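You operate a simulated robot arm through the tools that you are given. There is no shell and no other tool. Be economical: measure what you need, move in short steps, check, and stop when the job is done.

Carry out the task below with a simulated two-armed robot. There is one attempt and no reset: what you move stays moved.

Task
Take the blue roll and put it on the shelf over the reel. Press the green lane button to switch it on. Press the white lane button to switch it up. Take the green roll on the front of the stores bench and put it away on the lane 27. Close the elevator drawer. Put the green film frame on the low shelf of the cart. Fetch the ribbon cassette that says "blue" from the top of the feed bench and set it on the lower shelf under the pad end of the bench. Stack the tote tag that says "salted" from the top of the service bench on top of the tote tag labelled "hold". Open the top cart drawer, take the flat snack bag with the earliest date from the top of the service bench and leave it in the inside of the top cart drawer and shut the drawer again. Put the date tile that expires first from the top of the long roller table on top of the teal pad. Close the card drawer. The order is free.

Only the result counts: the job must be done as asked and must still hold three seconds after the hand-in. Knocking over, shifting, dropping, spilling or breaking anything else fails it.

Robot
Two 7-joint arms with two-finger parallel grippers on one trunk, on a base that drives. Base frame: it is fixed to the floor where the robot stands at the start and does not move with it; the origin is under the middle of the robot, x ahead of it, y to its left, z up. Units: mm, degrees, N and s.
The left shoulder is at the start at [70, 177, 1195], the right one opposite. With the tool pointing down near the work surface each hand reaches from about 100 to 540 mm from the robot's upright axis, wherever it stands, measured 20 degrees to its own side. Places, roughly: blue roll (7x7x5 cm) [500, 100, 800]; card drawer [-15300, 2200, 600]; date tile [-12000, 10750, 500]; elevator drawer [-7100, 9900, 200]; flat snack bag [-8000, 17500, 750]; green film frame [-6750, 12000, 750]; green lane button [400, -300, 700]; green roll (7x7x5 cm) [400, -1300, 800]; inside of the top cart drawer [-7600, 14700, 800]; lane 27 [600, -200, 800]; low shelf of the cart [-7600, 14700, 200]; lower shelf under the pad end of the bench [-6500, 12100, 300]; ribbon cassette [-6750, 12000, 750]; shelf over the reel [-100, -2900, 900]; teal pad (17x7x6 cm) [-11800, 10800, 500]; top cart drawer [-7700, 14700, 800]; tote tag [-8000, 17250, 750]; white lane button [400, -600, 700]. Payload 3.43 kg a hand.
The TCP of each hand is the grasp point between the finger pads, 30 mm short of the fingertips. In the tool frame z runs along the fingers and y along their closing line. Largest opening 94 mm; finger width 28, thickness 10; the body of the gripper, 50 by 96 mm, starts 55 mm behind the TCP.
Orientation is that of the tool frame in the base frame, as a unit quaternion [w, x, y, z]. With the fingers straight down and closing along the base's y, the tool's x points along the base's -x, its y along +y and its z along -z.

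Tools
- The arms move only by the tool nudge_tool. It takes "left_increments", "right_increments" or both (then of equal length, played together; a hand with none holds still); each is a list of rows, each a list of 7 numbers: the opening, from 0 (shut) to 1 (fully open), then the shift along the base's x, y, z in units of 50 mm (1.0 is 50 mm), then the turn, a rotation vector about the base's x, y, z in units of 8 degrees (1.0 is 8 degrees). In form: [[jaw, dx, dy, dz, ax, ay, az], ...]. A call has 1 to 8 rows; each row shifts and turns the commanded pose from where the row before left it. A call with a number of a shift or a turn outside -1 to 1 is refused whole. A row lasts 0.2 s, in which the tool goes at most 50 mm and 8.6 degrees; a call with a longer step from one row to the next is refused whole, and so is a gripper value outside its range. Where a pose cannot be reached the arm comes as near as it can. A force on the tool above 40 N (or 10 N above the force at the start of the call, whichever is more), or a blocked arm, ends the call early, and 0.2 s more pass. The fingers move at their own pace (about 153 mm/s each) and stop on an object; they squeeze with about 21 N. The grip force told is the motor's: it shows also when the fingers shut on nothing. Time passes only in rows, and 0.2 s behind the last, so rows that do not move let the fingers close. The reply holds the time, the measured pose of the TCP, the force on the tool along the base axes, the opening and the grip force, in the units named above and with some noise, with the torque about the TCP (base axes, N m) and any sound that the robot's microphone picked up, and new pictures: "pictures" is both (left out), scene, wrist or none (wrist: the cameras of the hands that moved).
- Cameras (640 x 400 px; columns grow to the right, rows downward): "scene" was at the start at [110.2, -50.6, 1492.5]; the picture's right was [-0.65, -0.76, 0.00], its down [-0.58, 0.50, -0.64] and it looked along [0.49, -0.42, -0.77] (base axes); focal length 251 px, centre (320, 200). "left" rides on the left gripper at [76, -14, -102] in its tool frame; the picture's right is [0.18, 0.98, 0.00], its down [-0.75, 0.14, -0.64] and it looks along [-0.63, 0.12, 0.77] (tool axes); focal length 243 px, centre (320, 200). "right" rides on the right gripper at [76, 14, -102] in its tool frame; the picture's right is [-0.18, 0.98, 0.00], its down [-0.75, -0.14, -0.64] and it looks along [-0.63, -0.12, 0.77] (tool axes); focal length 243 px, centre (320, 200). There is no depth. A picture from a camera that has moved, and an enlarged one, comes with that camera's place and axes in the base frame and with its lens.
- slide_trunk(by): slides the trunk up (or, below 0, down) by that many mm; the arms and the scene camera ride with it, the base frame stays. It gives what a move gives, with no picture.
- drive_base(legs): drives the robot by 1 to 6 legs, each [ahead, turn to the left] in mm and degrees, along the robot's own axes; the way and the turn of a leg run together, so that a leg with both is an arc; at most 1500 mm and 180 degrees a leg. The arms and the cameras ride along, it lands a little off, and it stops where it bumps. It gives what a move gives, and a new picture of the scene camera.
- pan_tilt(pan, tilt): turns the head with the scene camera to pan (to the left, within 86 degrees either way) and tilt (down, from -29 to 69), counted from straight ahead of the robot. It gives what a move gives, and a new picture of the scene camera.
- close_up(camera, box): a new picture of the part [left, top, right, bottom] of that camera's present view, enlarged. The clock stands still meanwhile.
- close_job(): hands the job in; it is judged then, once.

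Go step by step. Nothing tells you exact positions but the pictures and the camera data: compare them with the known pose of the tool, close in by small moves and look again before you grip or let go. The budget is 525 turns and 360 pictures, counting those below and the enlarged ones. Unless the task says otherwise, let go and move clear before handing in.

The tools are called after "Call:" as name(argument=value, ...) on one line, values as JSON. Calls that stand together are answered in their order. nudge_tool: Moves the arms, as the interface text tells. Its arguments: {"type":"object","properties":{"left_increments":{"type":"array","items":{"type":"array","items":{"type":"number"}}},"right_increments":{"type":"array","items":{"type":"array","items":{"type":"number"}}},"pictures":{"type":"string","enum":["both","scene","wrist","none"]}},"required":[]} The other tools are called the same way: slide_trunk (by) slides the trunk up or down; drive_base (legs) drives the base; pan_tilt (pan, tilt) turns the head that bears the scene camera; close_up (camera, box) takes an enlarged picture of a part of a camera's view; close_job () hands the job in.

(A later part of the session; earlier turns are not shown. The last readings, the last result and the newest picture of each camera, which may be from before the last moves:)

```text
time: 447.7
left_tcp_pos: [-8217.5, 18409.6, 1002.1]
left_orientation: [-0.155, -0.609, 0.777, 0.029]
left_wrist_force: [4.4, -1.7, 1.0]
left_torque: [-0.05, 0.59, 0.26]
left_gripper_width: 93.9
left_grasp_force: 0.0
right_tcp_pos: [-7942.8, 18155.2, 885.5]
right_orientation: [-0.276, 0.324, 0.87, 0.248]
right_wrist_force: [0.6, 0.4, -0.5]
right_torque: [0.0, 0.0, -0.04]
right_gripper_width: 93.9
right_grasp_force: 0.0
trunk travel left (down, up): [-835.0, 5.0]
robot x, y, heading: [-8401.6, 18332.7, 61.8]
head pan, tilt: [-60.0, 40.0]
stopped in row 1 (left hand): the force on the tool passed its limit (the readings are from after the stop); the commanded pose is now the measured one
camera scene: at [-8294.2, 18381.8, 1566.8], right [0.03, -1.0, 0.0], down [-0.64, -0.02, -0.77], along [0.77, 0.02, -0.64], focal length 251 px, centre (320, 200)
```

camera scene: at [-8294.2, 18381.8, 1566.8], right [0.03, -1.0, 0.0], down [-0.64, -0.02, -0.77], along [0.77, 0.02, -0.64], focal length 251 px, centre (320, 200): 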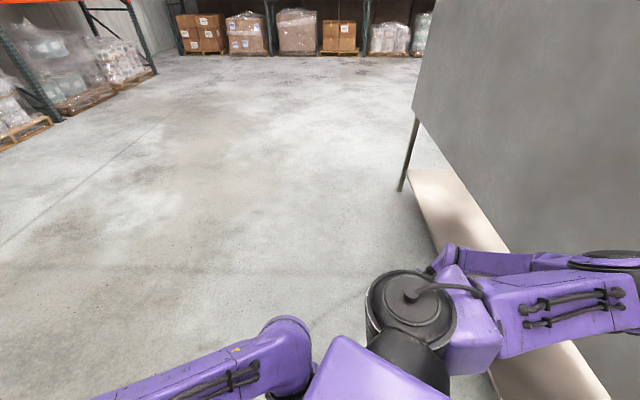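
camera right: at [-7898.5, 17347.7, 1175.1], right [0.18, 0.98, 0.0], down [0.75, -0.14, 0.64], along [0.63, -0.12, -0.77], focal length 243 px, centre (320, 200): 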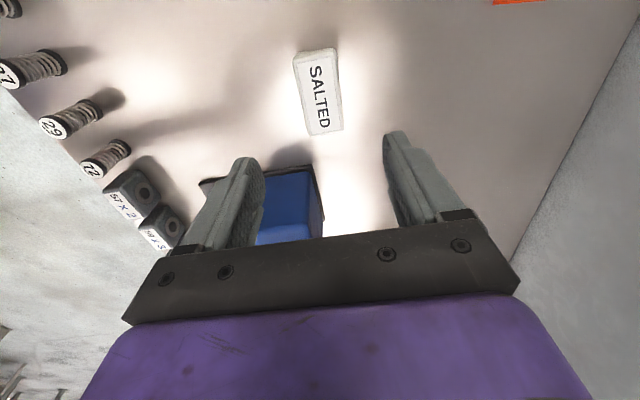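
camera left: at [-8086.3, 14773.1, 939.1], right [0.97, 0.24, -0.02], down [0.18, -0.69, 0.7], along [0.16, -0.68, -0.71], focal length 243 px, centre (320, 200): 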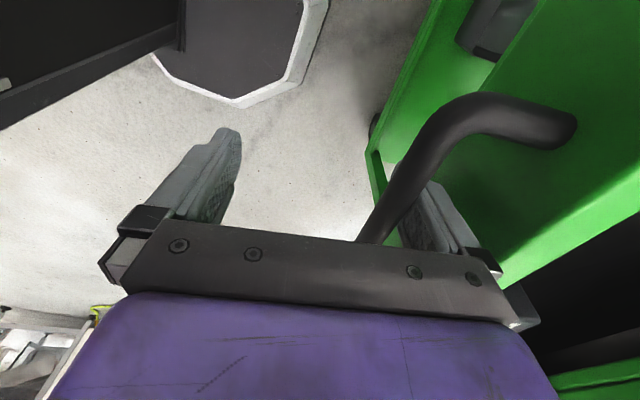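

Call:
nudge_tool(left_increments=[[1, 0.4, 0.8, 0, 0, 0, 0], [1, 0.4, 0.8, 0, 0, 0, 0], [1, 0.3, 0.8, 0, 0, 0, 0], [1, -0.3, 0.8, 0, 0, 0, 0], [1, -0.5, 0.7, 0, 0, 0, 0], [1, -0.5, 0.7, 0, 0, 0, 0]], pictures="none")

Call:
nudge_tool(right_increments=[[1, 0.4, 0.7, 0.3, 0, 0, 0], [1, 0.4, 0.7, 0.3, 0, 0, 0], [1, 0.4, 0.7, 0.3, 0, 0, 0], [1, 0, 0.8, 0.3, 0, 0, 0], [1, -0.2, 0.8, 0.3, 0, 0, 0], [1, -0.2, 0.8, 0, 0, 0, 0]], pictures="none")

Call:
pan_tilt(pan=0, tilt=50)

```text
time: 449.1
left_tcp_pos: [-8229.2, 18638.9, 1001.0]
left_orientation: [-0.158, -0.609, 0.777, 0.028]
left_wrist_force: [0.3, 0.3, -0.6]
left_torque: [0.01, -0.02, -0.02]
left_gripper_width: 94.0
left_grasp_force: 0.1
right_tcp_pos: [-7941.9, 18154.5, 885.7]
right_orientation: [-0.276, 0.324, 0.87, 0.248]
right_wrist_force: [0.2, -0.3, 0.0]
right_torque: [0.01, 0.01, -0.01]
right_gripper_width: 93.7
right_grasp_force: 0.1
trunk travel left (down, up): [-835.0, 5.0]
robot x, y, heading: [-8405.3, 18332.3, 61.8]
head pan, tilt: [-60.0, 40.0]
```

```text
time: 450.5
left_tcp_pos: [-8225.6, 18640.6, 1000.7]
left_orientation: [-0.157, -0.61, 0.776, 0.028]
left_wrist_force: [0.7, 0.7, 0.0]
left_torque: [0.0, 0.04, 0.0]
left_gripper_width: 93.8
left_grasp_force: 0.1
right_tcp_pos: [-7903.2, 18379.9, 957.4]
right_orientation: [-0.276, 0.324, 0.87, 0.248]
right_wrist_force: [1.0, 0.3, 0.4]
right_torque: [0.02, 0.02, 0.01]
right_gripper_width: 93.8
right_grasp_force: 0.0
trunk travel left (down, up): [-835.0, 5.0]
robot x, y, heading: [-8402.4, 18333.6, 62.1]
head pan, tilt: [-60.0, 40.0]
```

```text
time: 451.8
left_tcp_pos: [-8226.7, 18641.2, 1002.0]
left_orientation: [-0.155, -0.61, 0.777, 0.028]
left_wrist_force: [-0.1, -0.1, -0.1]
left_torque: [-0.03, -0.04, 0.01]
left_gripper_width: 94.3
left_grasp_force: 0.1
right_tcp_pos: [-7901.9, 18379.1, 957.7]
right_orientation: [-0.278, 0.323, 0.87, 0.248]
right_wrist_force: [-0.2, -1.1, -0.1]
right_torque: [-0.02, 0.0, -0.02]
right_gripper_width: 94.0
right_grasp_force: 0.1
trunk travel left (down, up): [-835.0, 5.0]
robot x, y, heading: [-8401.0, 18336.1, 61.6]
head pan, tilt: [0.0, 50.0]
camera scene: at [-8340.8, 18445.6, 1552.7], right [0.88, -0.47, 0.0], down [-0.36, -0.67, -0.64], along [0.3, 0.57, -0.77], focal length 251 px, centre (320, 200)
```

scene: 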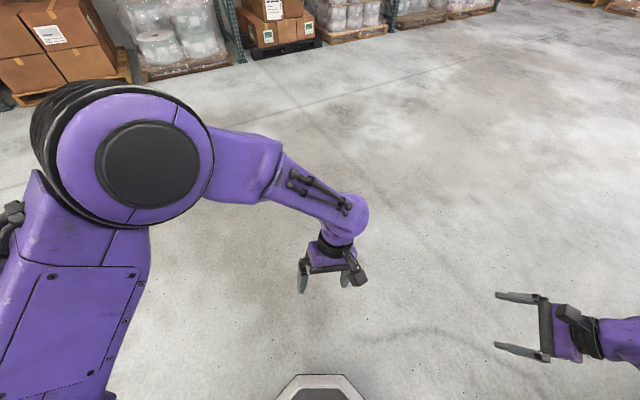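

Free again. I reset both wrists and then approach the bench end from the north-west, with the right hand kept south of the panel.

Call:
nudge_tool(left_increments=[[1, -0.4, 0.5, 0.3, 0.274, -0.717, -0.59], [1, -0.4, 0.5, 0.3, 0.274, -0.717, -0.59], [1, -0.4, 0.5, 0.3, 0.274, -0.717, -0.59], [1, -0.4, 0.5, 0.3, 0, 0, 0], [1, -0.4, 0.5, 0.3, 0, 0, 0], [1, -0.4, 0.5, 0.3, 0, 0, 0], [1, -0.4, 0.5, 0.3, 0, 0, 0]], right_increments=[[1, -0.2, 0.5, 0.4, -0.084, -0.436, 0.868], [1, -0.2, 0.5, 0.4, -0.084, -0.436, 0.868], [1, -0.2, 0.5, 0.4, -0.084, -0.436, 0.868], [1, -0.2, 0.5, 0.4, -0.084, -0.436, 0.868], [1, -0.2, 0.5, 0.4, -0.084, -0.436, 0.868], [1, -0.2, 0.5, 0.4, -0.084, -0.436, 0.868], [1, -0.2, 0.5, 0.4, -0.084, -0.436, 0.868]], pictures="none")

Call:
nudge_tool(right_increments=[[1, -0.2, 0.3, 0.2, -0.084, -0.436, 0.868], [1, -0.2, 0.3, 0.2, -0.084, -0.436, 0.868], [1, -0.2, 0.3, 0.2, -0.084, -0.436, 0.868], [1, -0.2, 0.3, 0, -0.084, -0.436, 0.868], [1, 0, 0.2, 0, -0.084, -0.436, 0.868], [1, 0, 0.2, 0, -0.084, -0.436, 0.868], [1, 0, 0, 0, -0.084, -0.436, 0.868]], pictures="none")

```text
time: 453.4
left_tcp_pos: [-8369.2, 18816.8, 1104.0]
left_orientation: [0.001, -0.513, 0.858, 0.001]
left_wrist_force: [-0.2, 0.5, -0.2]
left_torque: [-0.01, -0.01, 0.03]
left_gripper_width: 94.1
left_grasp_force: 0.0
right_tcp_pos: [-7975.3, 18555.4, 1097.2]
right_orientation: [-0.155, -0.109, 0.972, 0.138]
right_wrist_force: [-0.3, 0.2, 0.1]
right_torque: [-0.06, -0.02, 0.0]
right_gripper_width: 94.0
right_grasp_force: 0.1
trunk travel left (down, up): [-835.0, 5.0]
robot x, y, heading: [-8401.6, 18333.2, 61.4]
head pan, tilt: [0.0, 50.0]
```

```text
time: 455.0
left_tcp_pos: [-8367.6, 18813.6, 1105.2]
left_orientation: [0.002, -0.513, 0.858, 0.004]
left_wrist_force: [0.0, 0.2, 0.0]
left_torque: [0.01, 0.01, 0.02]
left_gripper_width: 93.6
left_grasp_force: 0.1
right_tcp_pos: [-8013.8, 18635.7, 1130.9]
right_orientation: [-0.001, -0.516, 0.857, 0.0]
right_wrist_force: [-0.3, -0.7, 0.1]
right_torque: [-0.01, 0.01, 0.02]
right_gripper_width: 93.8
right_grasp_force: 0.1
trunk travel left (down, up): [-835.0, 5.0]
robot x, y, heading: [-8406.4, 18335.9, 61.5]
head pan, tilt: [0.0, 50.0]
```

Call:
drive_base(legs=[[0, -14.5], [-810, 0], [0, -47]])

```text
time: 462.4
left_tcp_pos: [-8530.5, 17929.1, 1104.4]
left_orientation: [0.003, -0.017, 1.0, 0.002]
left_wrist_force: [-0.9, -0.4, 0.0]
left_torque: [-0.07, 0.02, 0.01]
left_gripper_width: 93.9
left_grasp_force: 0.1
right_tcp_pos: [-8505.6, 17531.3, 1130.0]
right_orientation: [0.0, -0.019, 1.0, 0.0]
right_wrist_force: [0.4, -0.2, 0.9]
right_torque: [-0.03, -0.01, 0.0]
right_gripper_width: 94.0
right_grasp_force: 0.1
trunk travel left (down, up): [-835.0, 5.0]
robot x, y, heading: [-8963.3, 17717.2, 2.0]
head pan, tilt: [0.0, 50.0]
camera scene: at [-8834.2, 17722.2, 1552.6], right [0.03, -1.0, 0.0], down [-0.77, -0.03, -0.64], along [0.64, 0.02, -0.77], focal length 251 px, centre (320, 200)
```

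scene: 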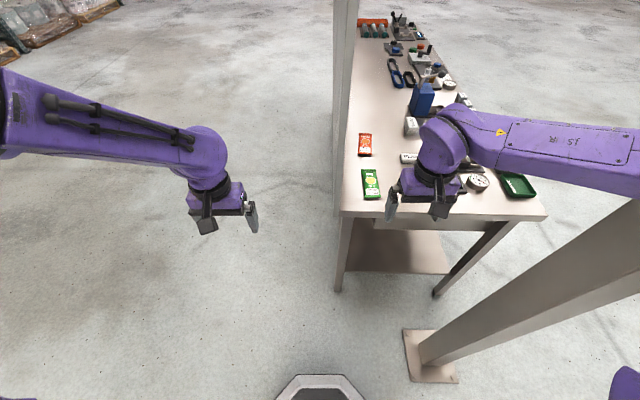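

Call:
nudge_tool(right_increments=[[1, 0.5, -0.6, 0, 0, 0, 0], [1, 0.5, -0.6, 0, 0, 0, 0]], pictures="none")

Call:
drive_base(legs=[[400, -1]])

```text
time: 463.0
left_tcp_pos: [-8529.8, 17927.4, 1104.6]
left_orientation: [0.001, -0.018, 1.0, 0.002]
left_wrist_force: [0.0, -0.6, -0.3]
left_torque: [0.01, 0.03, 0.02]
left_gripper_width: 94.0
left_grasp_force: 0.0
right_tcp_pos: [-8453.8, 17469.9, 1125.8]
right_orientation: [-0.001, -0.019, 1.0, 0.0]
right_wrist_force: [-0.2, -0.5, 0.2]
right_torque: [0.02, -0.02, -0.03]
right_gripper_width: 94.2
right_grasp_force: 0.1
trunk travel left (down, up): [-835.0, 5.0]
robot x, y, heading: [-8960.7, 17718.8, 1.8]
head pan, tilt: [0.0, 50.0]
```

```text
time: 465.4
left_tcp_pos: [-8134.6, 17931.9, 1105.6]
left_orientation: [0.002, -0.011, 1.0, 0.002]
left_wrist_force: [-0.2, 0.1, 0.1]
left_torque: [-0.03, -0.01, -0.03]
left_gripper_width: 93.8
left_grasp_force: 0.0
right_tcp_pos: [-8066.4, 17473.9, 1127.5]
right_orientation: [0.0, -0.011, 1.0, 0.0]
right_wrist_force: [0.4, 0.7, 0.2]
right_torque: [0.0, -0.02, 0.02]
right_gripper_width: 93.9
right_grasp_force: 0.0
trunk travel left (down, up): [-835.0, 5.0]
robot x, y, heading: [-8569.3, 17726.3, 0.9]
head pan, tilt: [0.0, 50.0]
camera scene: at [-8441.8, 17729.6, 1552.8], right [0.02, -1.0, 0.0], down [-0.77, -0.01, -0.64], along [0.64, 0.01, -0.77], focal length 251 px, centre (320, 200)
```

scene: 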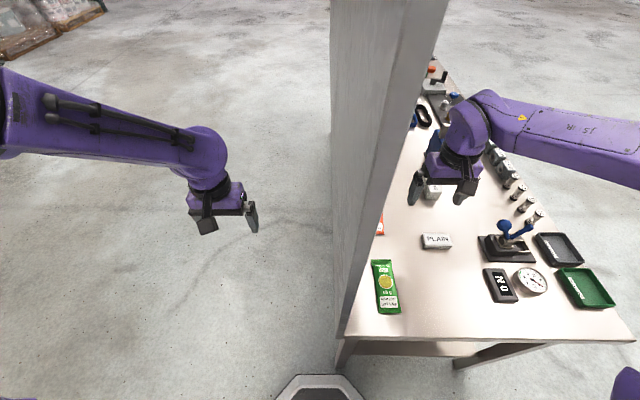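

The right hand is over the bench on the correct side. I move it above the orange bag and look.

Call:
nudge_tool(right_increments=[[1, 0.4, 0.3, -0.5, 0, 0, 0], [1, 0.5, 0.35, -0.6, 0, 0, 0], [1, 0.5, 0.35, -0.6, 0, 0, 0], [1, 0.5, 0.35, -0.6, 0, 0, 0], [1, 0.3, 0.2, -0.6, 0, 0, 0]], pictures="wrist")

```text
time: 466.6
left_tcp_pos: [-8132.3, 17933.1, 1105.3]
left_orientation: [0.002, -0.009, 1.0, 0.002]
left_wrist_force: [0.1, 0.7, 0.0]
left_torque: [-0.02, -0.02, -0.01]
left_gripper_width: 94.1
left_grasp_force: 0.1
right_tcp_pos: [-7952.3, 17548.0, 979.6]
right_orientation: [-0.001, -0.011, 1.0, 0.001]
right_wrist_force: [-0.4, 0.6, -0.9]
right_torque: [0.03, 0.01, 0.04]
right_gripper_width: 94.1
right_grasp_force: 0.0
trunk travel left (down, up): [-835.0, 5.0]
robot x, y, heading: [-8569.4, 17726.8, 1.1]
head pan, tilt: [0.0, 50.0]
camera right: at [-8029.3, 17558.3, 1083.5], right [0.16, 0.99, 0.0], down [0.76, -0.12, 0.64], along [0.63, -0.1, -0.77], focal length 243 px, centre (320, 200)
```

right: 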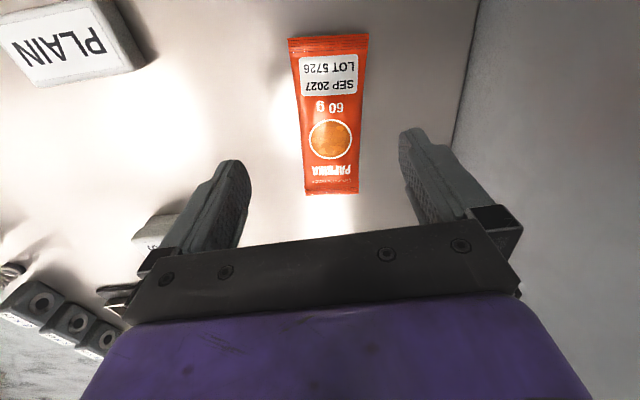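

Call:
nudge_tool(right_increments=[[1, 0.14, 0.05, -0.5, 0, 0, -0.35], [1, 0.14, 0.05, -0.6, 0, 0, -0.35], [1, 0, 0, -0.5, 0, 0, 0]], pictures="wrist")

```text
time: 467.4
left_tcp_pos: [-8133.6, 17931.7, 1104.0]
left_orientation: [0.003, -0.01, 1.0, 0.003]
left_wrist_force: [0.0, 0.5, 0.1]
left_torque: [0.01, 0.02, 0.02]
left_gripper_width: 93.9
left_grasp_force: 0.0
right_tcp_pos: [-7940.0, 17553.9, 903.2]
right_orientation: [0.0, 0.037, 0.999, 0.0]
right_wrist_force: [0.4, -0.5, 0.0]
right_torque: [-0.01, 0.0, 0.02]
right_gripper_width: 94.1
right_grasp_force: 0.1
trunk travel left (down, up): [-835.0, 5.0]
robot x, y, heading: [-8569.1, 17729.5, 1.0]
head pan, tilt: [0.0, 50.0]
camera right: at [-8016.7, 17572.8, 1005.0], right [0.26, 0.97, 0.0], down [0.74, -0.2, 0.64], along [0.62, -0.16, -0.77], focal length 243 px, centre (320, 200)
```

right: 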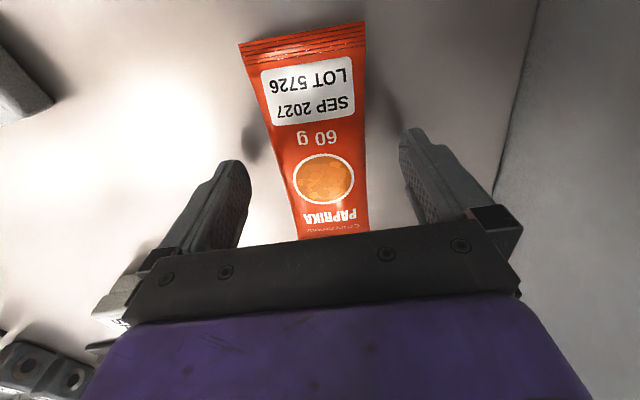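

Call:
nudge_tool(right_increments=[[1, 0, 0, -0.15, 0, 0, 0], [1, 0, 0, -0.1, 0, 0, 0], [0.4, 0, 0, 0, 0, 0, 0], [0.2, 0, 0, 0, 0, 0, 0]], pictures="wrist")

```text
time: 468.4
left_tcp_pos: [-8134.1, 17931.5, 1105.3]
left_orientation: [0.003, -0.01, 1.0, 0.002]
left_wrist_force: [0.6, -1.0, 0.8]
left_torque: [-0.02, 0.02, 0.0]
left_gripper_width: 93.8
left_grasp_force: 0.0
right_tcp_pos: [-7940.2, 17555.3, 889.6]
right_orientation: [0.0, 0.038, 0.999, 0.0]
right_wrist_force: [0.5, -2.6, 2.9]
right_torque: [-0.13, 0.0, 0.01]
right_gripper_width: 59.3
right_grasp_force: 20.9
trunk travel left (down, up): [-835.0, 5.0]
robot x, y, heading: [-8569.9, 17725.6, 1.3]
head pan, tilt: [0.0, 50.0]
camera right: at [-8016.5, 17573.4, 992.8], right [0.26, 0.97, 0.0], down [0.74, -0.2, 0.64], along [0.62, -0.16, -0.77], focal length 243 px, centre (320, 200)
```

right: 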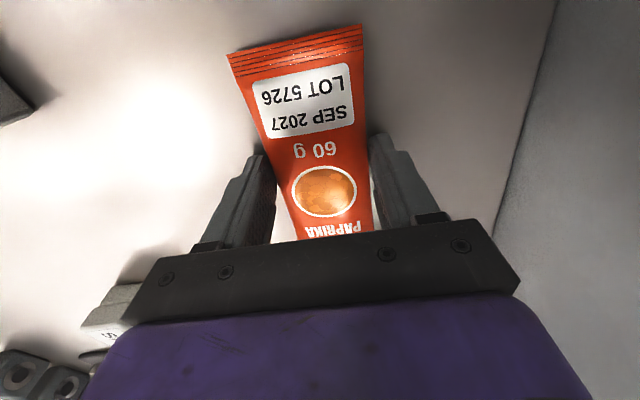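

Gripped at 59 mm. I lift, move off the panel and back out.

Call:
nudge_tool(right_increments=[[0.2, 0, 0, 0.3, 0, 0, 0], [0.2, 0, 0, 0.6, 0, 0, 0], [0.2, 0, -0.3, 0.8, 0, 0, 0], [0.2, 0, -0.4, 0.8, 0, 0, 0], [0.2, -0.4, -0.4, 0.8, 0, 0, 0], [0.2, -0.7, -0.3, 0.6, 0, 0, 0], [0.2, -0.8, 0, 0.5, 0, 0, 0]], pictures="wrist")

Call:
drive_base(legs=[[-480, 0]])

```text
time: 470.0
left_tcp_pos: [-8135.2, 17931.5, 1105.6]
left_orientation: [0.004, -0.009, 1.0, 0.001]
left_wrist_force: [-0.8, -0.6, -0.5]
left_torque: [0.01, -0.02, 0.03]
left_gripper_width: 94.1
left_grasp_force: 0.1
right_tcp_pos: [-8039.0, 17485.6, 1105.8]
right_orientation: [0.001, 0.038, 0.999, 0.0]
right_wrist_force: [0.3, 0.0, -0.1]
right_torque: [0.01, 0.03, -0.01]
right_gripper_width: 59.6
right_grasp_force: 20.9
trunk travel left (down, up): [-835.0, 5.0]
robot x, y, heading: [-8568.9, 17726.5, 0.8]
head pan, tilt: [0.0, 50.0]
camera right: at [-8114.8, 17504.3, 1208.5], right [0.26, 0.97, 0.0], down [0.74, -0.2, 0.64], along [0.62, -0.16, -0.77], focal length 243 px, centre (320, 200)
```

right: 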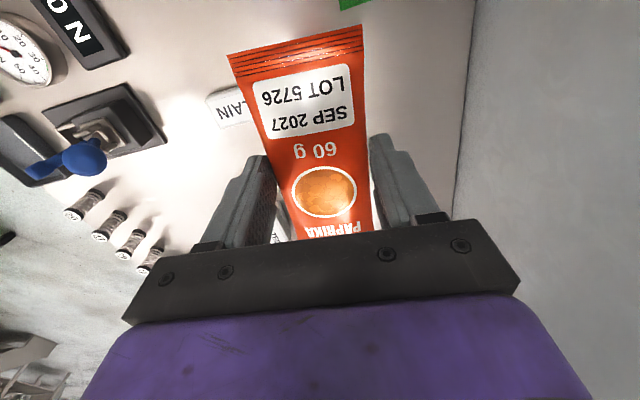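

```text
time: 472.9
left_tcp_pos: [-8614.1, 17922.6, 1104.1]
left_orientation: [0.002, -0.007, 1.0, 0.002]
left_wrist_force: [-0.4, -0.3, -0.3]
left_torque: [-0.01, 0.01, -0.02]
left_gripper_width: 93.9
left_grasp_force: 0.1
right_tcp_pos: [-8521.2, 17476.3, 1103.8]
right_orientation: [-0.001, 0.041, 0.999, 0.0]
right_wrist_force: [0.0, -0.2, -2.0]
right_torque: [0.0, 0.0, 0.0]
right_gripper_width: 59.4
right_grasp_force: 21.2
trunk travel left (down, up): [-835.0, 5.0]
robot x, y, heading: [-9051.9, 17721.1, 0.7]
head pan, tilt: [0.0, 50.0]
camera scene: at [-8921.9, 17721.8, 1552.5], right [0.01, -1.0, 0.0], down [-0.77, -0.01, -0.64], along [0.64, 0.01, -0.77], focal length 251 px, centre (320, 200)
```

scene: 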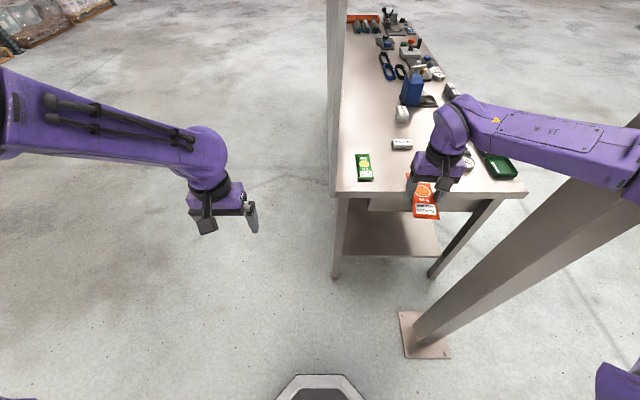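

The bag is held. I drive round to the north side of the cart.

Call:
drive_base(legs=[[-260, 0], [0, -91], [1470, 0], [0, 90], [1340, 0], [0, -90]])

```text
time: 499.0
left_tcp_pos: [-7949.7, 15661.9, 1104.7]
left_orientation: [0.003, 0.753, 0.658, -0.001]
left_wrist_force: [0.9, 0.3, 1.1]
left_torque: [0.01, 0.05, 0.02]
left_gripper_width: 93.9
left_grasp_force: 0.1
right_tcp_pos: [-8406.2, 15634.6, 1104.5]
right_orientation: [-0.001, 0.784, 0.621, 0.0]
right_wrist_force: [-0.7, 0.6, -1.2]
right_torque: [0.04, 0.03, 0.03]
right_gripper_width: 59.2
right_grasp_force: 20.8
trunk travel left (down, up): [-835.0, 5.0]
robot x, y, heading: [-8087.3, 16125.7, -98.2]
head pan, tilt: [0.0, 50.0]
camera scene: at [-8100.1, 15996.4, 1552.6], right [-0.99, 0.14, 0.0], down [0.1, 0.76, -0.64], along [-0.09, -0.64, -0.77], focal length 251 px, centre (320, 200)
```

scene: 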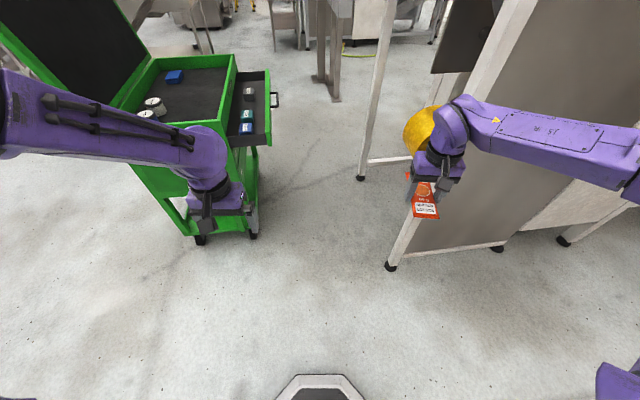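

Call:
nudge_tool(left_increments=[[1, 0.6, 0.6, 0.2, 0, 0, 0], [1, 0.6, 0.6, 0.2, 0, 0, 0], [1, 0.6, 0.6, 0.2, 0, 0, 0], [1, 0.6, 0.6, 0.2, 0, 0, 0], [1, 0.6, 0.6, 0, 0, 0, 0]], pictures="none")

Call:
drive_base(legs=[[0, 19], [735, 0], [0, 9]])

```text
time: 500.2
left_tcp_pos: [-7789.8, 15788.3, 1153.0]
left_orientation: [0.001, 0.753, 0.658, -0.001]
left_wrist_force: [1.3, 0.5, -0.1]
left_torque: [-0.03, 0.04, -0.02]
left_gripper_width: 94.0
left_grasp_force: 0.2
left hand out of reach, approached as far as the arm can: row 4, 5
right_tcp_pos: [-8402.1, 15636.2, 1107.9]
right_orientation: [-0.001, 0.784, 0.621, -0.001]
right_wrist_force: [0.0, -0.3, -0.5]
right_torque: [0.01, 0.02, -0.02]
right_gripper_width: 59.2
right_grasp_force: 21.0
trunk travel left (down, up): [-835.0, 5.0]
robot x, y, heading: [-8081.4, 16122.7, -97.8]
head pan, tilt: [0.0, 50.0]
```

```text
time: 505.9
left_tcp_pos: [-7526.5, 15243.0, 1153.1]
left_orientation: [0.002, 0.57, 0.822, 0.001]
left_wrist_force: [-0.3, 0.3, -0.3]
left_torque: [0.0, -0.04, 0.01]
left_gripper_width: 94.2
left_grasp_force: 0.0
right_tcp_pos: [-7992.5, 14819.0, 1105.1]
right_orientation: [0.0, 0.608, 0.794, 0.001]
right_wrist_force: [0.0, 0.5, -0.1]
right_torque: [0.0, 0.0, 0.0]
right_gripper_width: 58.9
right_grasp_force: 20.7
trunk travel left (down, up): [-835.0, 5.0]
robot x, y, heading: [-7939.2, 15399.4, -69.6]
head pan, tilt: [0.0, 50.0]
camera scene: at [-7896.3, 15280.1, 1552.6], right [-0.94, -0.35, 0.0], down [-0.27, 0.72, -0.64], along [0.22, -0.6, -0.77], focal length 251 px, centre (320, 200)
```

scene: 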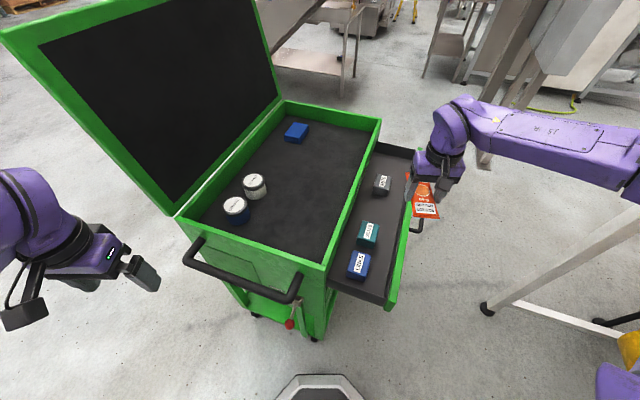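

I see the gap between SEALS and NUTS, centred near (−7918, 14690). I rotate the bag to lie along x and move over it.

Call:
nudge_tool(right_increments=[[0.2, 0.1, -0.2, 0, 0, 0, -0.95], [0.2, 0.1, -0.2, 0, 0, 0, -0.95], [0.2, 0.1, -0.2, 0, 0, 0, -0.95], [0.2, 0.1, -0.2, 0, 0, 0, -0.95], [0.2, 0.1, -0.2, 0, 0, 0, -0.95], [0.2, 0.1, -0.2, 0, 0, 0, -0.95], [0.2, 0.1, -0.2, 0, 0, 0, -0.95]], pictures="none")

Call:
nudge_tool(right_increments=[[0.2, 0.1, -0.2, 0, 0, 0, -0.95], [0.2, 0.1, -0.2, 0, 0, 0, -0.95], [0.2, 0.1, -0.2, 0, 0, 0, -0.95], [0.2, 0.1, -0.2, 0, 0, 0, -0.95], [0.2, 0.1, -0.2, 0, 0, 0, -0.95], [0.2, 0.1, -0.2, 0, 0, 0, -0.95], [0.2, 0.1, 0, 0, 0, 0, 0]], pictures="none")

Call:
slide_trunk(by=-120)

Call:
nudge_tool(right_increments=[[0.2, 0, 0, 0, 0, 0, 0]], pictures="both")

```text
time: 507.5
left_tcp_pos: [-7526.9, 15242.8, 1153.4]
left_orientation: [0.001, 0.57, 0.821, 0.0]
left_wrist_force: [-0.2, 0.2, 1.0]
left_torque: [-0.02, 0.03, 0.01]
left_gripper_width: 94.0
left_grasp_force: 0.1
right_tcp_pos: [-7960.1, 14747.4, 1104.6]
right_orientation: [0.0, 0.899, 0.437, 0.001]
right_wrist_force: [-0.7, -0.1, -0.6]
right_torque: [0.05, -0.03, 0.01]
right_gripper_width: 58.9
right_grasp_force: 21.4
trunk travel left (down, up): [-835.0, 5.0]
robot x, y, heading: [-7940.9, 15402.1, -69.7]
head pan, tilt: [0.0, 50.0]
```

```text
time: 509.1
left_tcp_pos: [-7527.3, 15243.8, 1152.5]
left_orientation: [0.001, 0.57, 0.822, 0.0]
left_wrist_force: [0.0, 0.4, 1.2]
left_torque: [0.01, 0.02, 0.02]
left_gripper_width: 93.8
left_grasp_force: 0.1
right_tcp_pos: [-7921.5, 14688.0, 1104.5]
right_orientation: [0.001, 0.999, 0.054, 0.0]
right_wrist_force: [-0.3, -0.5, -0.7]
right_torque: [-0.03, 0.01, 0.02]
right_gripper_width: 59.2
right_grasp_force: 21.2
trunk travel left (down, up): [-835.0, 5.0]
robot x, y, heading: [-7938.6, 15401.4, -69.6]
head pan, tilt: [0.0, 50.0]
```

```text
time: 510.6
left_tcp_pos: [-7526.5, 15243.6, 1034.3]
left_orientation: [0.001, 0.57, 0.822, 0.0]
left_wrist_force: [-0.1, -0.2, 0.1]
left_torque: [0.01, 0.01, -0.01]
left_gripper_width: 93.8
left_grasp_force: 0.0
right_tcp_pos: [-7922.2, 14687.9, 985.0]
right_orientation: [0.0, 0.999, 0.054, 0.0]
right_wrist_force: [0.0, 1.0, -1.1]
right_torque: [0.0, 0.01, 0.01]
right_gripper_width: 59.1
right_grasp_force: 20.7
trunk travel left (down, up): [-715.0, 125.0]
robot x, y, heading: [-7941.9, 15402.8, -69.5]
head pan, tilt: [0.0, 50.0]
```

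```text
time: 511.0
left_tcp_pos: [-7526.4, 15243.2, 1033.0]
left_orientation: [0.001, 0.569, 0.822, 0.0]
left_wrist_force: [0.5, -0.1, 0.7]
left_torque: [0.02, 0.0, -0.02]
left_gripper_width: 94.2
left_grasp_force: 0.0
right_tcp_pos: [-7921.7, 14687.1, 983.8]
right_orientation: [-0.001, 0.998, 0.056, 0.0]
right_wrist_force: [0.3, 0.3, -0.5]
right_torque: [0.0, -0.01, 0.04]
right_gripper_width: 59.0
right_grasp_force: 20.7
trunk travel left (down, up): [-715.0, 125.0]
robot x, y, heading: [-7942.4, 15400.7, -69.5]
head pan, tilt: [0.0, 50.0]
camera scene: at [-7895.3, 15280.7, 1432.6], right [-0.94, -0.35, 0.0], down [-0.27, 0.72, -0.64], along [0.22, -0.6, -0.77], focal length 251 px, centre (320, 200)
camera right: at [-7845.9, 14680.0, 1087.6], right [-0.08, -1.0, 0.0], down [-0.76, 0.06, 0.64], along [-0.64, 0.05, -0.77], focal length 243 px, centre (320, 200)
```

scene: 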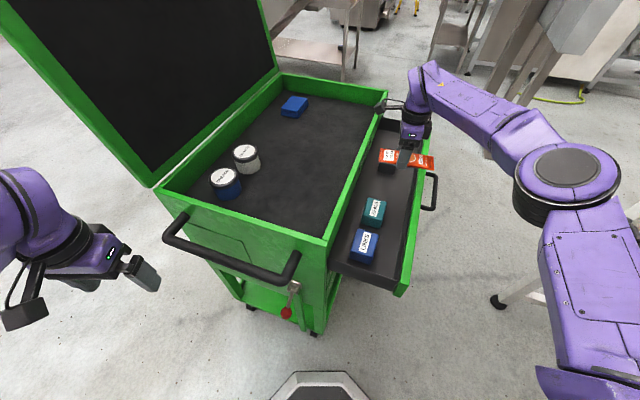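
right: 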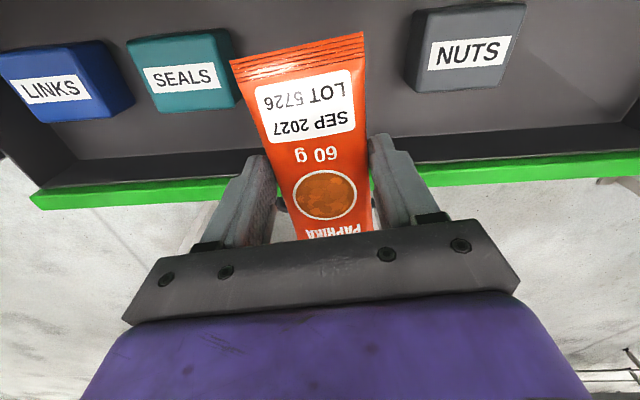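

The drawer is open about 160 mm inside, so the hand's camera would foul the cart face. Tilting the tool 15° solves it: the bag's front end goes in first.

Call:
nudge_tool(right_increments=[[0.2, 0.2, -0.06, 0, 0, -0.94, -0.35], [0.2, 0.3, -0.06, -0.2, 0, -0.94, -0.35], [0.2, 0, 0, -0.5, 0, 0, 0]], pictures="wrist")

```text
time: 511.8
left_tcp_pos: [-7526.4, 15242.9, 1033.3]
left_orientation: [0.002, 0.57, 0.822, 0.0]
left_wrist_force: [-0.1, -0.2, 0.6]
left_torque: [0.0, 0.02, -0.02]
left_gripper_width: 93.8
left_grasp_force: 0.1
right_tcp_pos: [-7897.1, 14681.6, 948.9]
right_orientation: [0.007, 0.991, 0.005, 0.131]
right_wrist_force: [0.1, -0.3, -1.3]
right_torque: [-0.01, 0.04, -0.01]
right_gripper_width: 59.3
right_grasp_force: 21.4
trunk travel left (down, up): [-715.0, 125.0]
robot x, y, heading: [-7941.1, 15399.5, -69.6]
head pan, tilt: [0.0, 50.0]
camera right: at [-7850.9, 14667.9, 1068.3], right [-0.17, -0.98, -0.03], down [-0.9, 0.14, 0.42], along [-0.41, 0.1, -0.91], focal length 243 px, centre (320, 200)
```

right: 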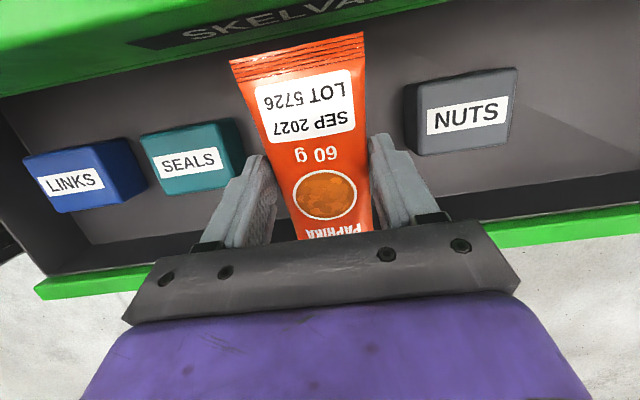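

Call:
nudge_tool(right_increments=[[0.2, 0.04, 0, -0.6, 0, 0, 0], [0.2, 0, 0, -0.4, 0, 0, 0], [0.2, 0, 0, -0.2, 0, 0, 0], [0.2, 0, 0, -0.15, 0, 0, 0], [0.2, 0, 0, -0.15, 0, 0, 0], [0.2, 0, 0, -0.1, 0, 0, 0]], pictures="both")

```text
time: 513.2
left_tcp_pos: [-7526.6, 15243.2, 1033.8]
left_orientation: [0.002, 0.571, 0.821, 0.001]
left_wrist_force: [0.7, 0.1, 0.3]
left_torque: [0.0, -0.03, -0.03]
left_gripper_width: 94.2
left_grasp_force: 0.0
right_tcp_pos: [-7894.7, 14681.1, 871.5]
right_orientation: [0.007, 0.991, 0.006, 0.131]
right_wrist_force: [0.0, -0.5, -0.7]
right_torque: [-0.05, -0.01, -0.03]
right_gripper_width: 59.3
right_grasp_force: 21.4
trunk travel left (down, up): [-715.0, 125.0]
robot x, y, heading: [-7941.3, 15398.7, -69.6]
head pan, tilt: [0.0, 50.0]
camera scene: at [-7895.4, 15280.8, 1432.6], right [-0.94, -0.35, 0.0], down [-0.27, 0.72, -0.64], along [0.22, -0.6, -0.77], focal length 251 px, centre (320, 200)
camera right: at [-7848.8, 14667.1, 989.9], right [-0.17, -0.99, -0.03], down [-0.9, 0.14, 0.42], along [-0.41, 0.1, -0.91], focal length 243 px, centre (320, 200)
```

scene: 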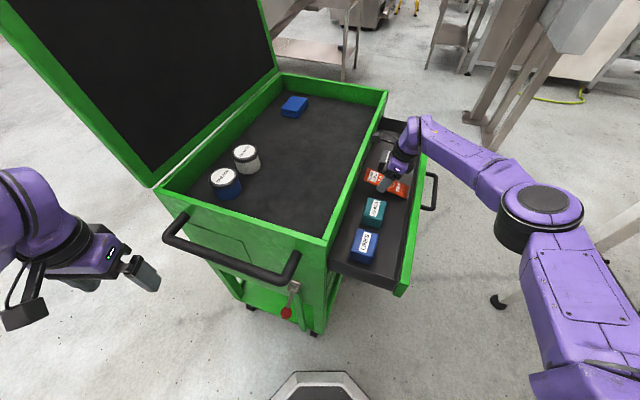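
right: 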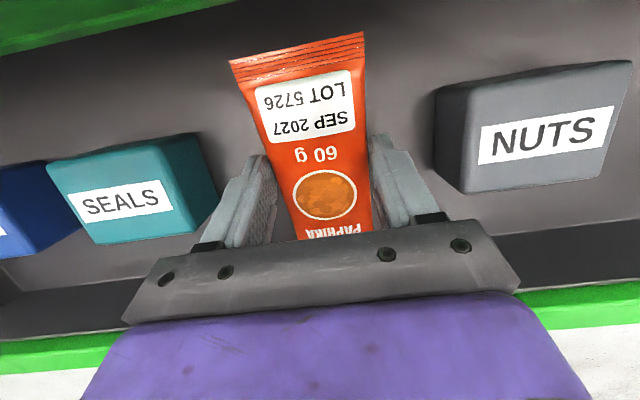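

Call:
nudge_tool(right_increments=[[0.2, 0, 0, -0.12, 0, 0, 0], [0.2, 0, 0, -0.12, 0, 0, 0], [0.2, 0, 0, -0.12, 0, 0, 0], [0.2, 0, 0, -0.12, 0, 0, 0]], pictures="none")

```text
time: 514.2
left_tcp_pos: [-7525.9, 15244.5, 1033.5]
left_orientation: [0.002, 0.57, 0.822, 0.0]
left_wrist_force: [0.4, 1.2, -0.6]
left_torque: [-0.02, -0.02, 0.0]
left_gripper_width: 94.0
left_grasp_force: 0.0
right_tcp_pos: [-7895.6, 14682.7, 847.1]
right_orientation: [0.008, 0.991, 0.006, 0.131]
right_wrist_force: [1.3, -1.8, 6.8]
right_torque: [0.05, 0.33, 0.07]
right_gripper_width: 59.4
right_grasp_force: 20.9
trunk travel left (down, up): [-715.0, 125.0]
robot x, y, heading: [-7942.2, 15401.2, -69.5]
head pan, tilt: [0.0, 50.0]
```

Contact. I release and lift straight up.

Call:
nudge_tool(right_increments=[[0.2, 0, 0, 0, 0, 0.4, 0], [0.85, 0, 0, 0, 0, 0, 0], [0.85, 0, 0, 0, 0, 0, 0], [0.85, 0, 0, 0.4, 0, 0, 0], [0.85, -0.1, 0, 0.9, 0, 0, 0], [0.85, 0, 0, 0.9, 0, 0, 0], [0.85, 0, 0, 0.9, 0, 0, 0]], pictures="wrist")

```text
time: 515.8
left_tcp_pos: [-7526.2, 15244.0, 1033.0]
left_orientation: [0.002, 0.57, 0.822, 0.0]
left_wrist_force: [0.3, -0.3, -0.2]
left_torque: [-0.01, 0.01, -0.02]
left_gripper_width: 94.3
left_grasp_force: 0.0
right_tcp_pos: [-7900.0, 14682.4, 1002.1]
right_orientation: [0.007, 0.995, 0.006, 0.103]
right_wrist_force: [0.1, 0.2, 0.3]
right_torque: [0.04, -0.01, -0.02]
right_gripper_width: 79.8
right_grasp_force: 0.0
trunk travel left (down, up): [-715.0, 125.0]
robot x, y, heading: [-7940.1, 15399.9, -69.8]
head pan, tilt: [0.0, 50.0]
camera right: at [-7846.7, 14669.6, 1118.9], right [-0.17, -0.99, -0.02], down [-0.87, 0.14, 0.47], along [-0.46, 0.1, -0.88], focal length 243 px, centre (320, 200)
```

right: 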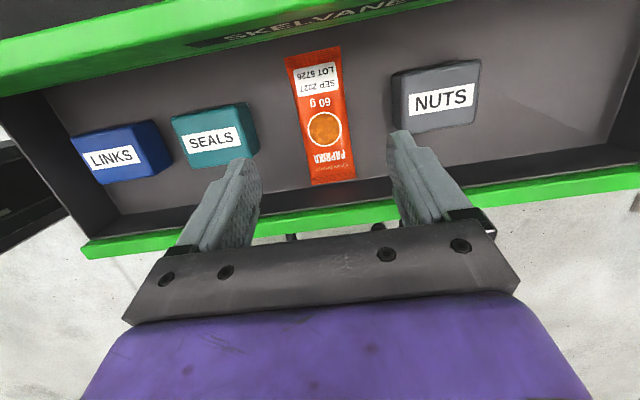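

The orange bag lies flat in the drawer. Now I unwind the wrist, close the fingers and move in front of the handle to push the drawer shut.

Call:
nudge_tool(right_increments=[[0.5, -0.4, 0, 0.3, 0, 0, 0], [0, -0.6, 0, 0, -0.205, 0, 0.965], [0, -0.6, 0, 0, -0.205, 0, 0.965], [0, -0.6, 0, 0, -0.205, 0, 0.965], [0, -0.6, 0, 0, -0.205, 0, 0.965], [0, -0.6, 0, 0, -0.205, 0, 0.965], [0, -0.6, 0, 0, -0.205, 0, 0.965], [0, 0, 0, 0, -0.205, 0, 0.965]], pictures="none")

Call:
nudge_tool(right_increments=[[0, 0, 0, 0, -0.205, 0, 0.965], [0, 0, 0, 0, -0.205, 0, 0.965], [0, 0, 0, 0, -0.205, 0, 0.965], [0, 0, 0, 0, -0.205, 0, 0.965], [0, 0, 0, 0, -0.205, 0, 0.965], [0, 0, 0, 0, -0.205, 0, 0.965]], pictures="wrist")

```text
time: 517.6
left_tcp_pos: [-7526.6, 15243.3, 1033.0]
left_orientation: [0.002, 0.569, 0.822, 0.001]
left_wrist_force: [0.2, 0.1, 0.1]
left_torque: [-0.04, 0.04, 0.02]
left_gripper_width: 94.4
left_grasp_force: 0.1
right_tcp_pos: [-8100.3, 14682.0, 1015.2]
right_orientation: [0.055, 0.877, 0.468, 0.093]
right_wrist_force: [0.0, -0.8, 0.3]
right_torque: [0.0, 0.02, 0.03]
right_gripper_width: 0.1
right_grasp_force: 21.3
trunk travel left (down, up): [-715.0, 125.0]
robot x, y, heading: [-7941.8, 15399.1, -69.6]
head pan, tilt: [0.0, 50.0]
```

```text
time: 519.0
left_tcp_pos: [-7525.8, 15244.2, 1032.5]
left_orientation: [0.002, 0.57, 0.821, 0.0]
left_wrist_force: [-0.5, -0.2, 0.6]
left_torque: [-0.06, 0.01, 0.01]
left_gripper_width: 94.1
left_grasp_force: 0.1
right_tcp_pos: [-8089.6, 14704.1, 1004.8]
right_orientation: [0.053, 0.746, 0.662, 0.057]
right_wrist_force: [0.5, -0.8, 0.0]
right_torque: [0.01, 0.01, -0.02]
right_gripper_width: 0.0
right_grasp_force: 20.8
right hand out of reach, approached as far as the arm can: row 3, 4, 5, 6
trunk travel left (down, up): [-715.0, 125.0]
robot x, y, heading: [-7940.8, 15400.1, -69.5]
head pan, tilt: [0.0, 50.0]
camera right: at [-8083.4, 14776.4, 1109.6], right [0.94, -0.3, 0.15], down [-0.33, -0.73, 0.6], along [-0.07, -0.61, -0.79], focal length 243 px, centre (320, 200)
```

right: 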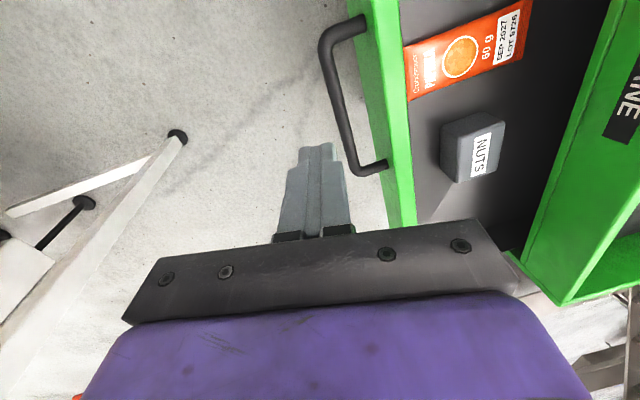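

Call:
nudge_tool(right_increments=[[0, 0, -0.3, -0.8, 0, 0, 0], [0, 0, -0.1, -0.8, 0, 0, 0], [0, 0, 0, -0.8, 0, 0, 0], [0, 0, 0, -0.6, 0, 0, 0], [0, 0.4, 0, 0, 0, 0, 0], [0, 0.4, 0, 0, 0, 0, 0], [0, 0.4, 0, 0, 0, 0, 0]], pictures="wrist")

```text
time: 520.6
left_tcp_pos: [-7526.3, 15244.0, 1033.8]
left_orientation: [0.001, 0.57, 0.822, 0.0]
left_wrist_force: [0.1, -0.1, 0.6]
left_torque: [0.02, 0.02, -0.01]
left_gripper_width: 94.0
left_grasp_force: 0.2
right_tcp_pos: [-8028.3, 14684.3, 853.8]
right_orientation: [0.053, 0.746, 0.661, 0.057]
right_wrist_force: [-0.3, 0.3, 0.0]
right_torque: [0.02, 0.0, 0.0]
right_gripper_width: 0.2
right_grasp_force: 20.6
trunk travel left (down, up): [-715.0, 125.0]
robot x, y, heading: [-7941.2, 15397.6, -69.4]
head pan, tilt: [0.0, 50.0]
camera right: at [-8022.4, 14757.0, 958.9], right [0.94, -0.3, 0.15], down [-0.33, -0.73, 0.6], along [-0.07, -0.61, -0.79], focal length 243 px, centre (320, 200)
```

right: 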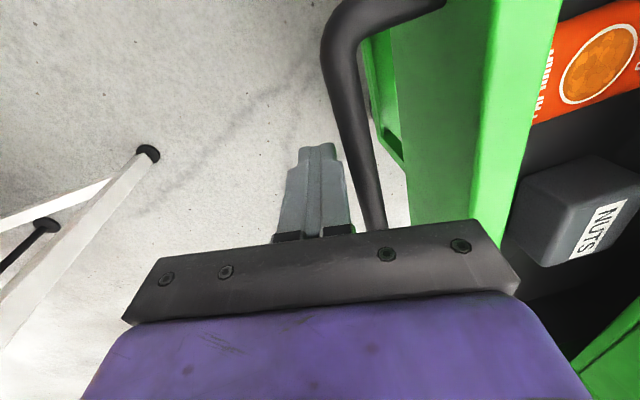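

Call:
nudge_tool(right_increments=[[0, 0.4, 0, 0, 0, 0, 0], [0, 0.4, 0, 0, 0, 0, 0], [0, 0.4, 0, 0, 0, 0, 0], [0, 0.4, 0, 0, 0, 0, 0], [0, 0.4, 0, 0, 0, 0, 0], [0, 0.4, 0, 0, 0, 0, 0], [0, 0.3, 0, 0, 0, 0, 0]], pictures="wrist")

```text
time: 522.2
left_tcp_pos: [-7525.9, 15244.0, 1033.4]
left_orientation: [0.002, 0.57, 0.822, 0.001]
left_wrist_force: [0.3, -0.7, 0.5]
left_torque: [0.02, -0.01, -0.01]
left_gripper_width: 93.9
left_grasp_force: 0.0
right_tcp_pos: [-7893.1, 14684.6, 852.6]
right_orientation: [0.053, 0.746, 0.661, 0.059]
right_wrist_force: [-0.1, 0.8, -0.4]
right_torque: [0.0, -0.02, -0.01]
right_gripper_width: 0.0
right_grasp_force: 20.9
trunk travel left (down, up): [-715.0, 125.0]
robot x, y, heading: [-7944.0, 15401.2, -69.8]
head pan, tilt: [0.0, 50.0]
camera right: at [-7886.8, 14756.4, 957.1], right [0.94, -0.3, 0.15], down [-0.33, -0.73, 0.6], along [-0.07, -0.61, -0.79], focal length 243 px, centre (320, 200)
```

right: 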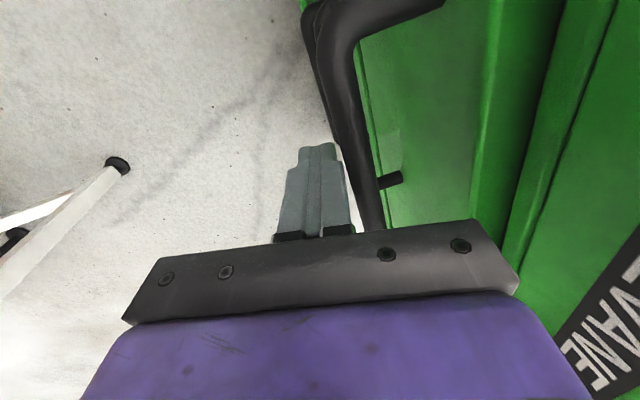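

Call:
nudge_tool(right_increments=[[0, 0.2, 0, 0, 0, 0, 0], [0, 0.15, 0, 0, 0, 0, 0], [0, 0.15, 0, 0, 0, 0, 0], [0, 0.15, 0, 0, 0, 0, 0], [0, 0.1, 0, 0, 0, 0, 0]], pictures="wrist")

```text
time: 523.1
left_tcp_pos: [-7527.1, 15244.8, 1034.3]
left_orientation: [0.002, 0.572, 0.82, 0.0]
left_wrist_force: [0.0, 0.0, -0.7]
left_torque: [0.01, 0.05, 0.01]
left_gripper_width: 94.0
left_grasp_force: 0.0
right_tcp_pos: [-7880.7, 14682.9, 852.5]
right_orientation: [0.05, 0.751, 0.657, 0.052]
right_wrist_force: [-23.4, 8.4, 5.1]
right_torque: [0.06, -0.1, 0.46]
right_gripper_width: 0.0
right_grasp_force: 21.1
trunk travel left (down, up): [-715.0, 125.0]
robot x, y, heading: [-7942.1, 15399.2, -70.2]
head pan, tilt: [0.0, 50.0]
stopped in row 4 (right hand): the force on the tool passed its limit (the readings are from after the stop); the commanded pose is now the measured one
camera right: at [-7871.1, 14755.2, 958.1], right [0.94, -0.31, 0.14], down [-0.33, -0.73, 0.6], along [-0.09, -0.61, -0.78], focal length 243 px, centre (320, 200)
```

right: 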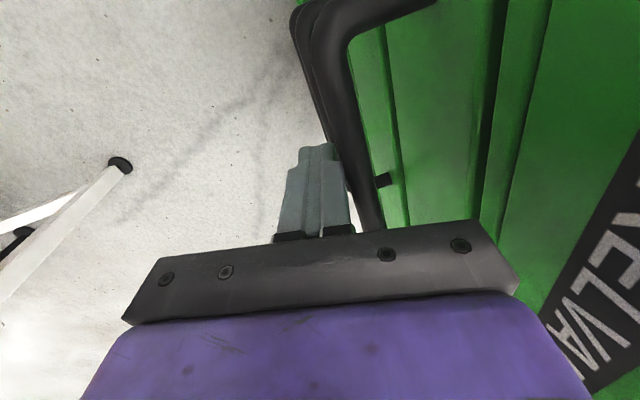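

The drawer reached its stop with firm resistance. I retract and check that it is flush.

Call:
nudge_tool(right_increments=[[0, -0.6, 0, 0, 0, 0, 0], [0, -0.6, 0, 0, 0, 0, 0], [0, -0.6, 0, 0.8, 0, 0, 0], [0, 0, 0, 0.9, 0, 0, 0], [0, 0, 0, 0.9, 0, 0, 0], [0, 0, 0, 0.9, 0, 0, 0]], pictures="both")

```text
time: 524.5
left_tcp_pos: [-7526.4, 15243.4, 1033.5]
left_orientation: [0.001, 0.57, 0.822, 0.001]
left_wrist_force: [0.2, 0.4, -0.1]
left_torque: [-0.03, -0.01, -0.01]
left_gripper_width: 93.9
left_grasp_force: 0.1
right_tcp_pos: [-7967.4, 14683.3, 1028.9]
right_orientation: [0.05, 0.748, 0.659, 0.054]
right_wrist_force: [0.4, -0.1, -0.2]
right_torque: [-0.04, -0.01, 0.01]
right_gripper_width: 0.2
right_grasp_force: 21.0
trunk travel left (down, up): [-715.0, 125.0]
robot x, y, heading: [-7943.4, 15401.9, -69.8]
head pan, tilt: [0.0, 50.0]
camera scene: at [-7896.0, 15282.3, 1432.7], right [-0.94, -0.34, 0.0], down [-0.26, 0.72, -0.64], along [0.22, -0.6, -0.77], focal length 251 px, centre (320, 200)
camera right: at [-7960.4, 14755.7, 1133.4], right [0.94, -0.31, 0.14], down [-0.33, -0.73, 0.6], along [-0.08, -0.61, -0.79], focal length 243 px, centre (320, 200)
```

scene: 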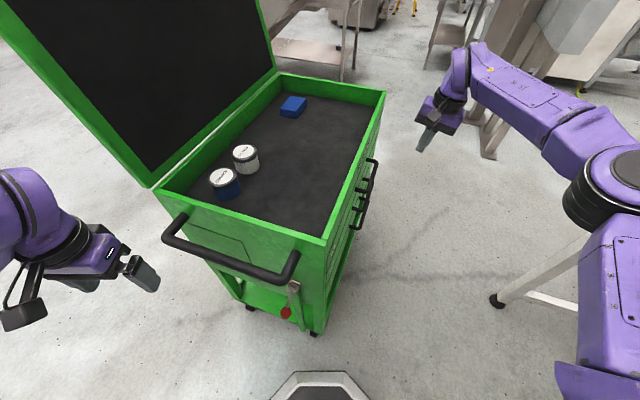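
right: 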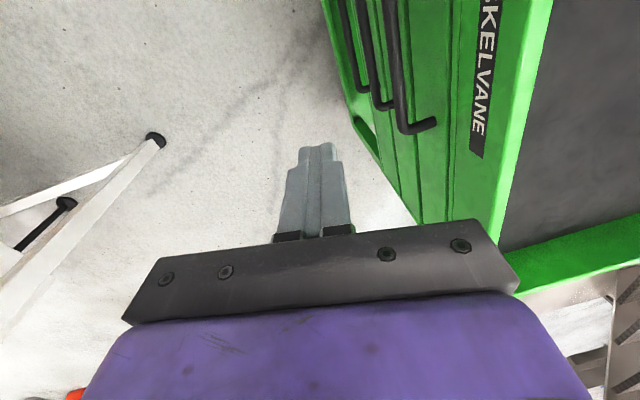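

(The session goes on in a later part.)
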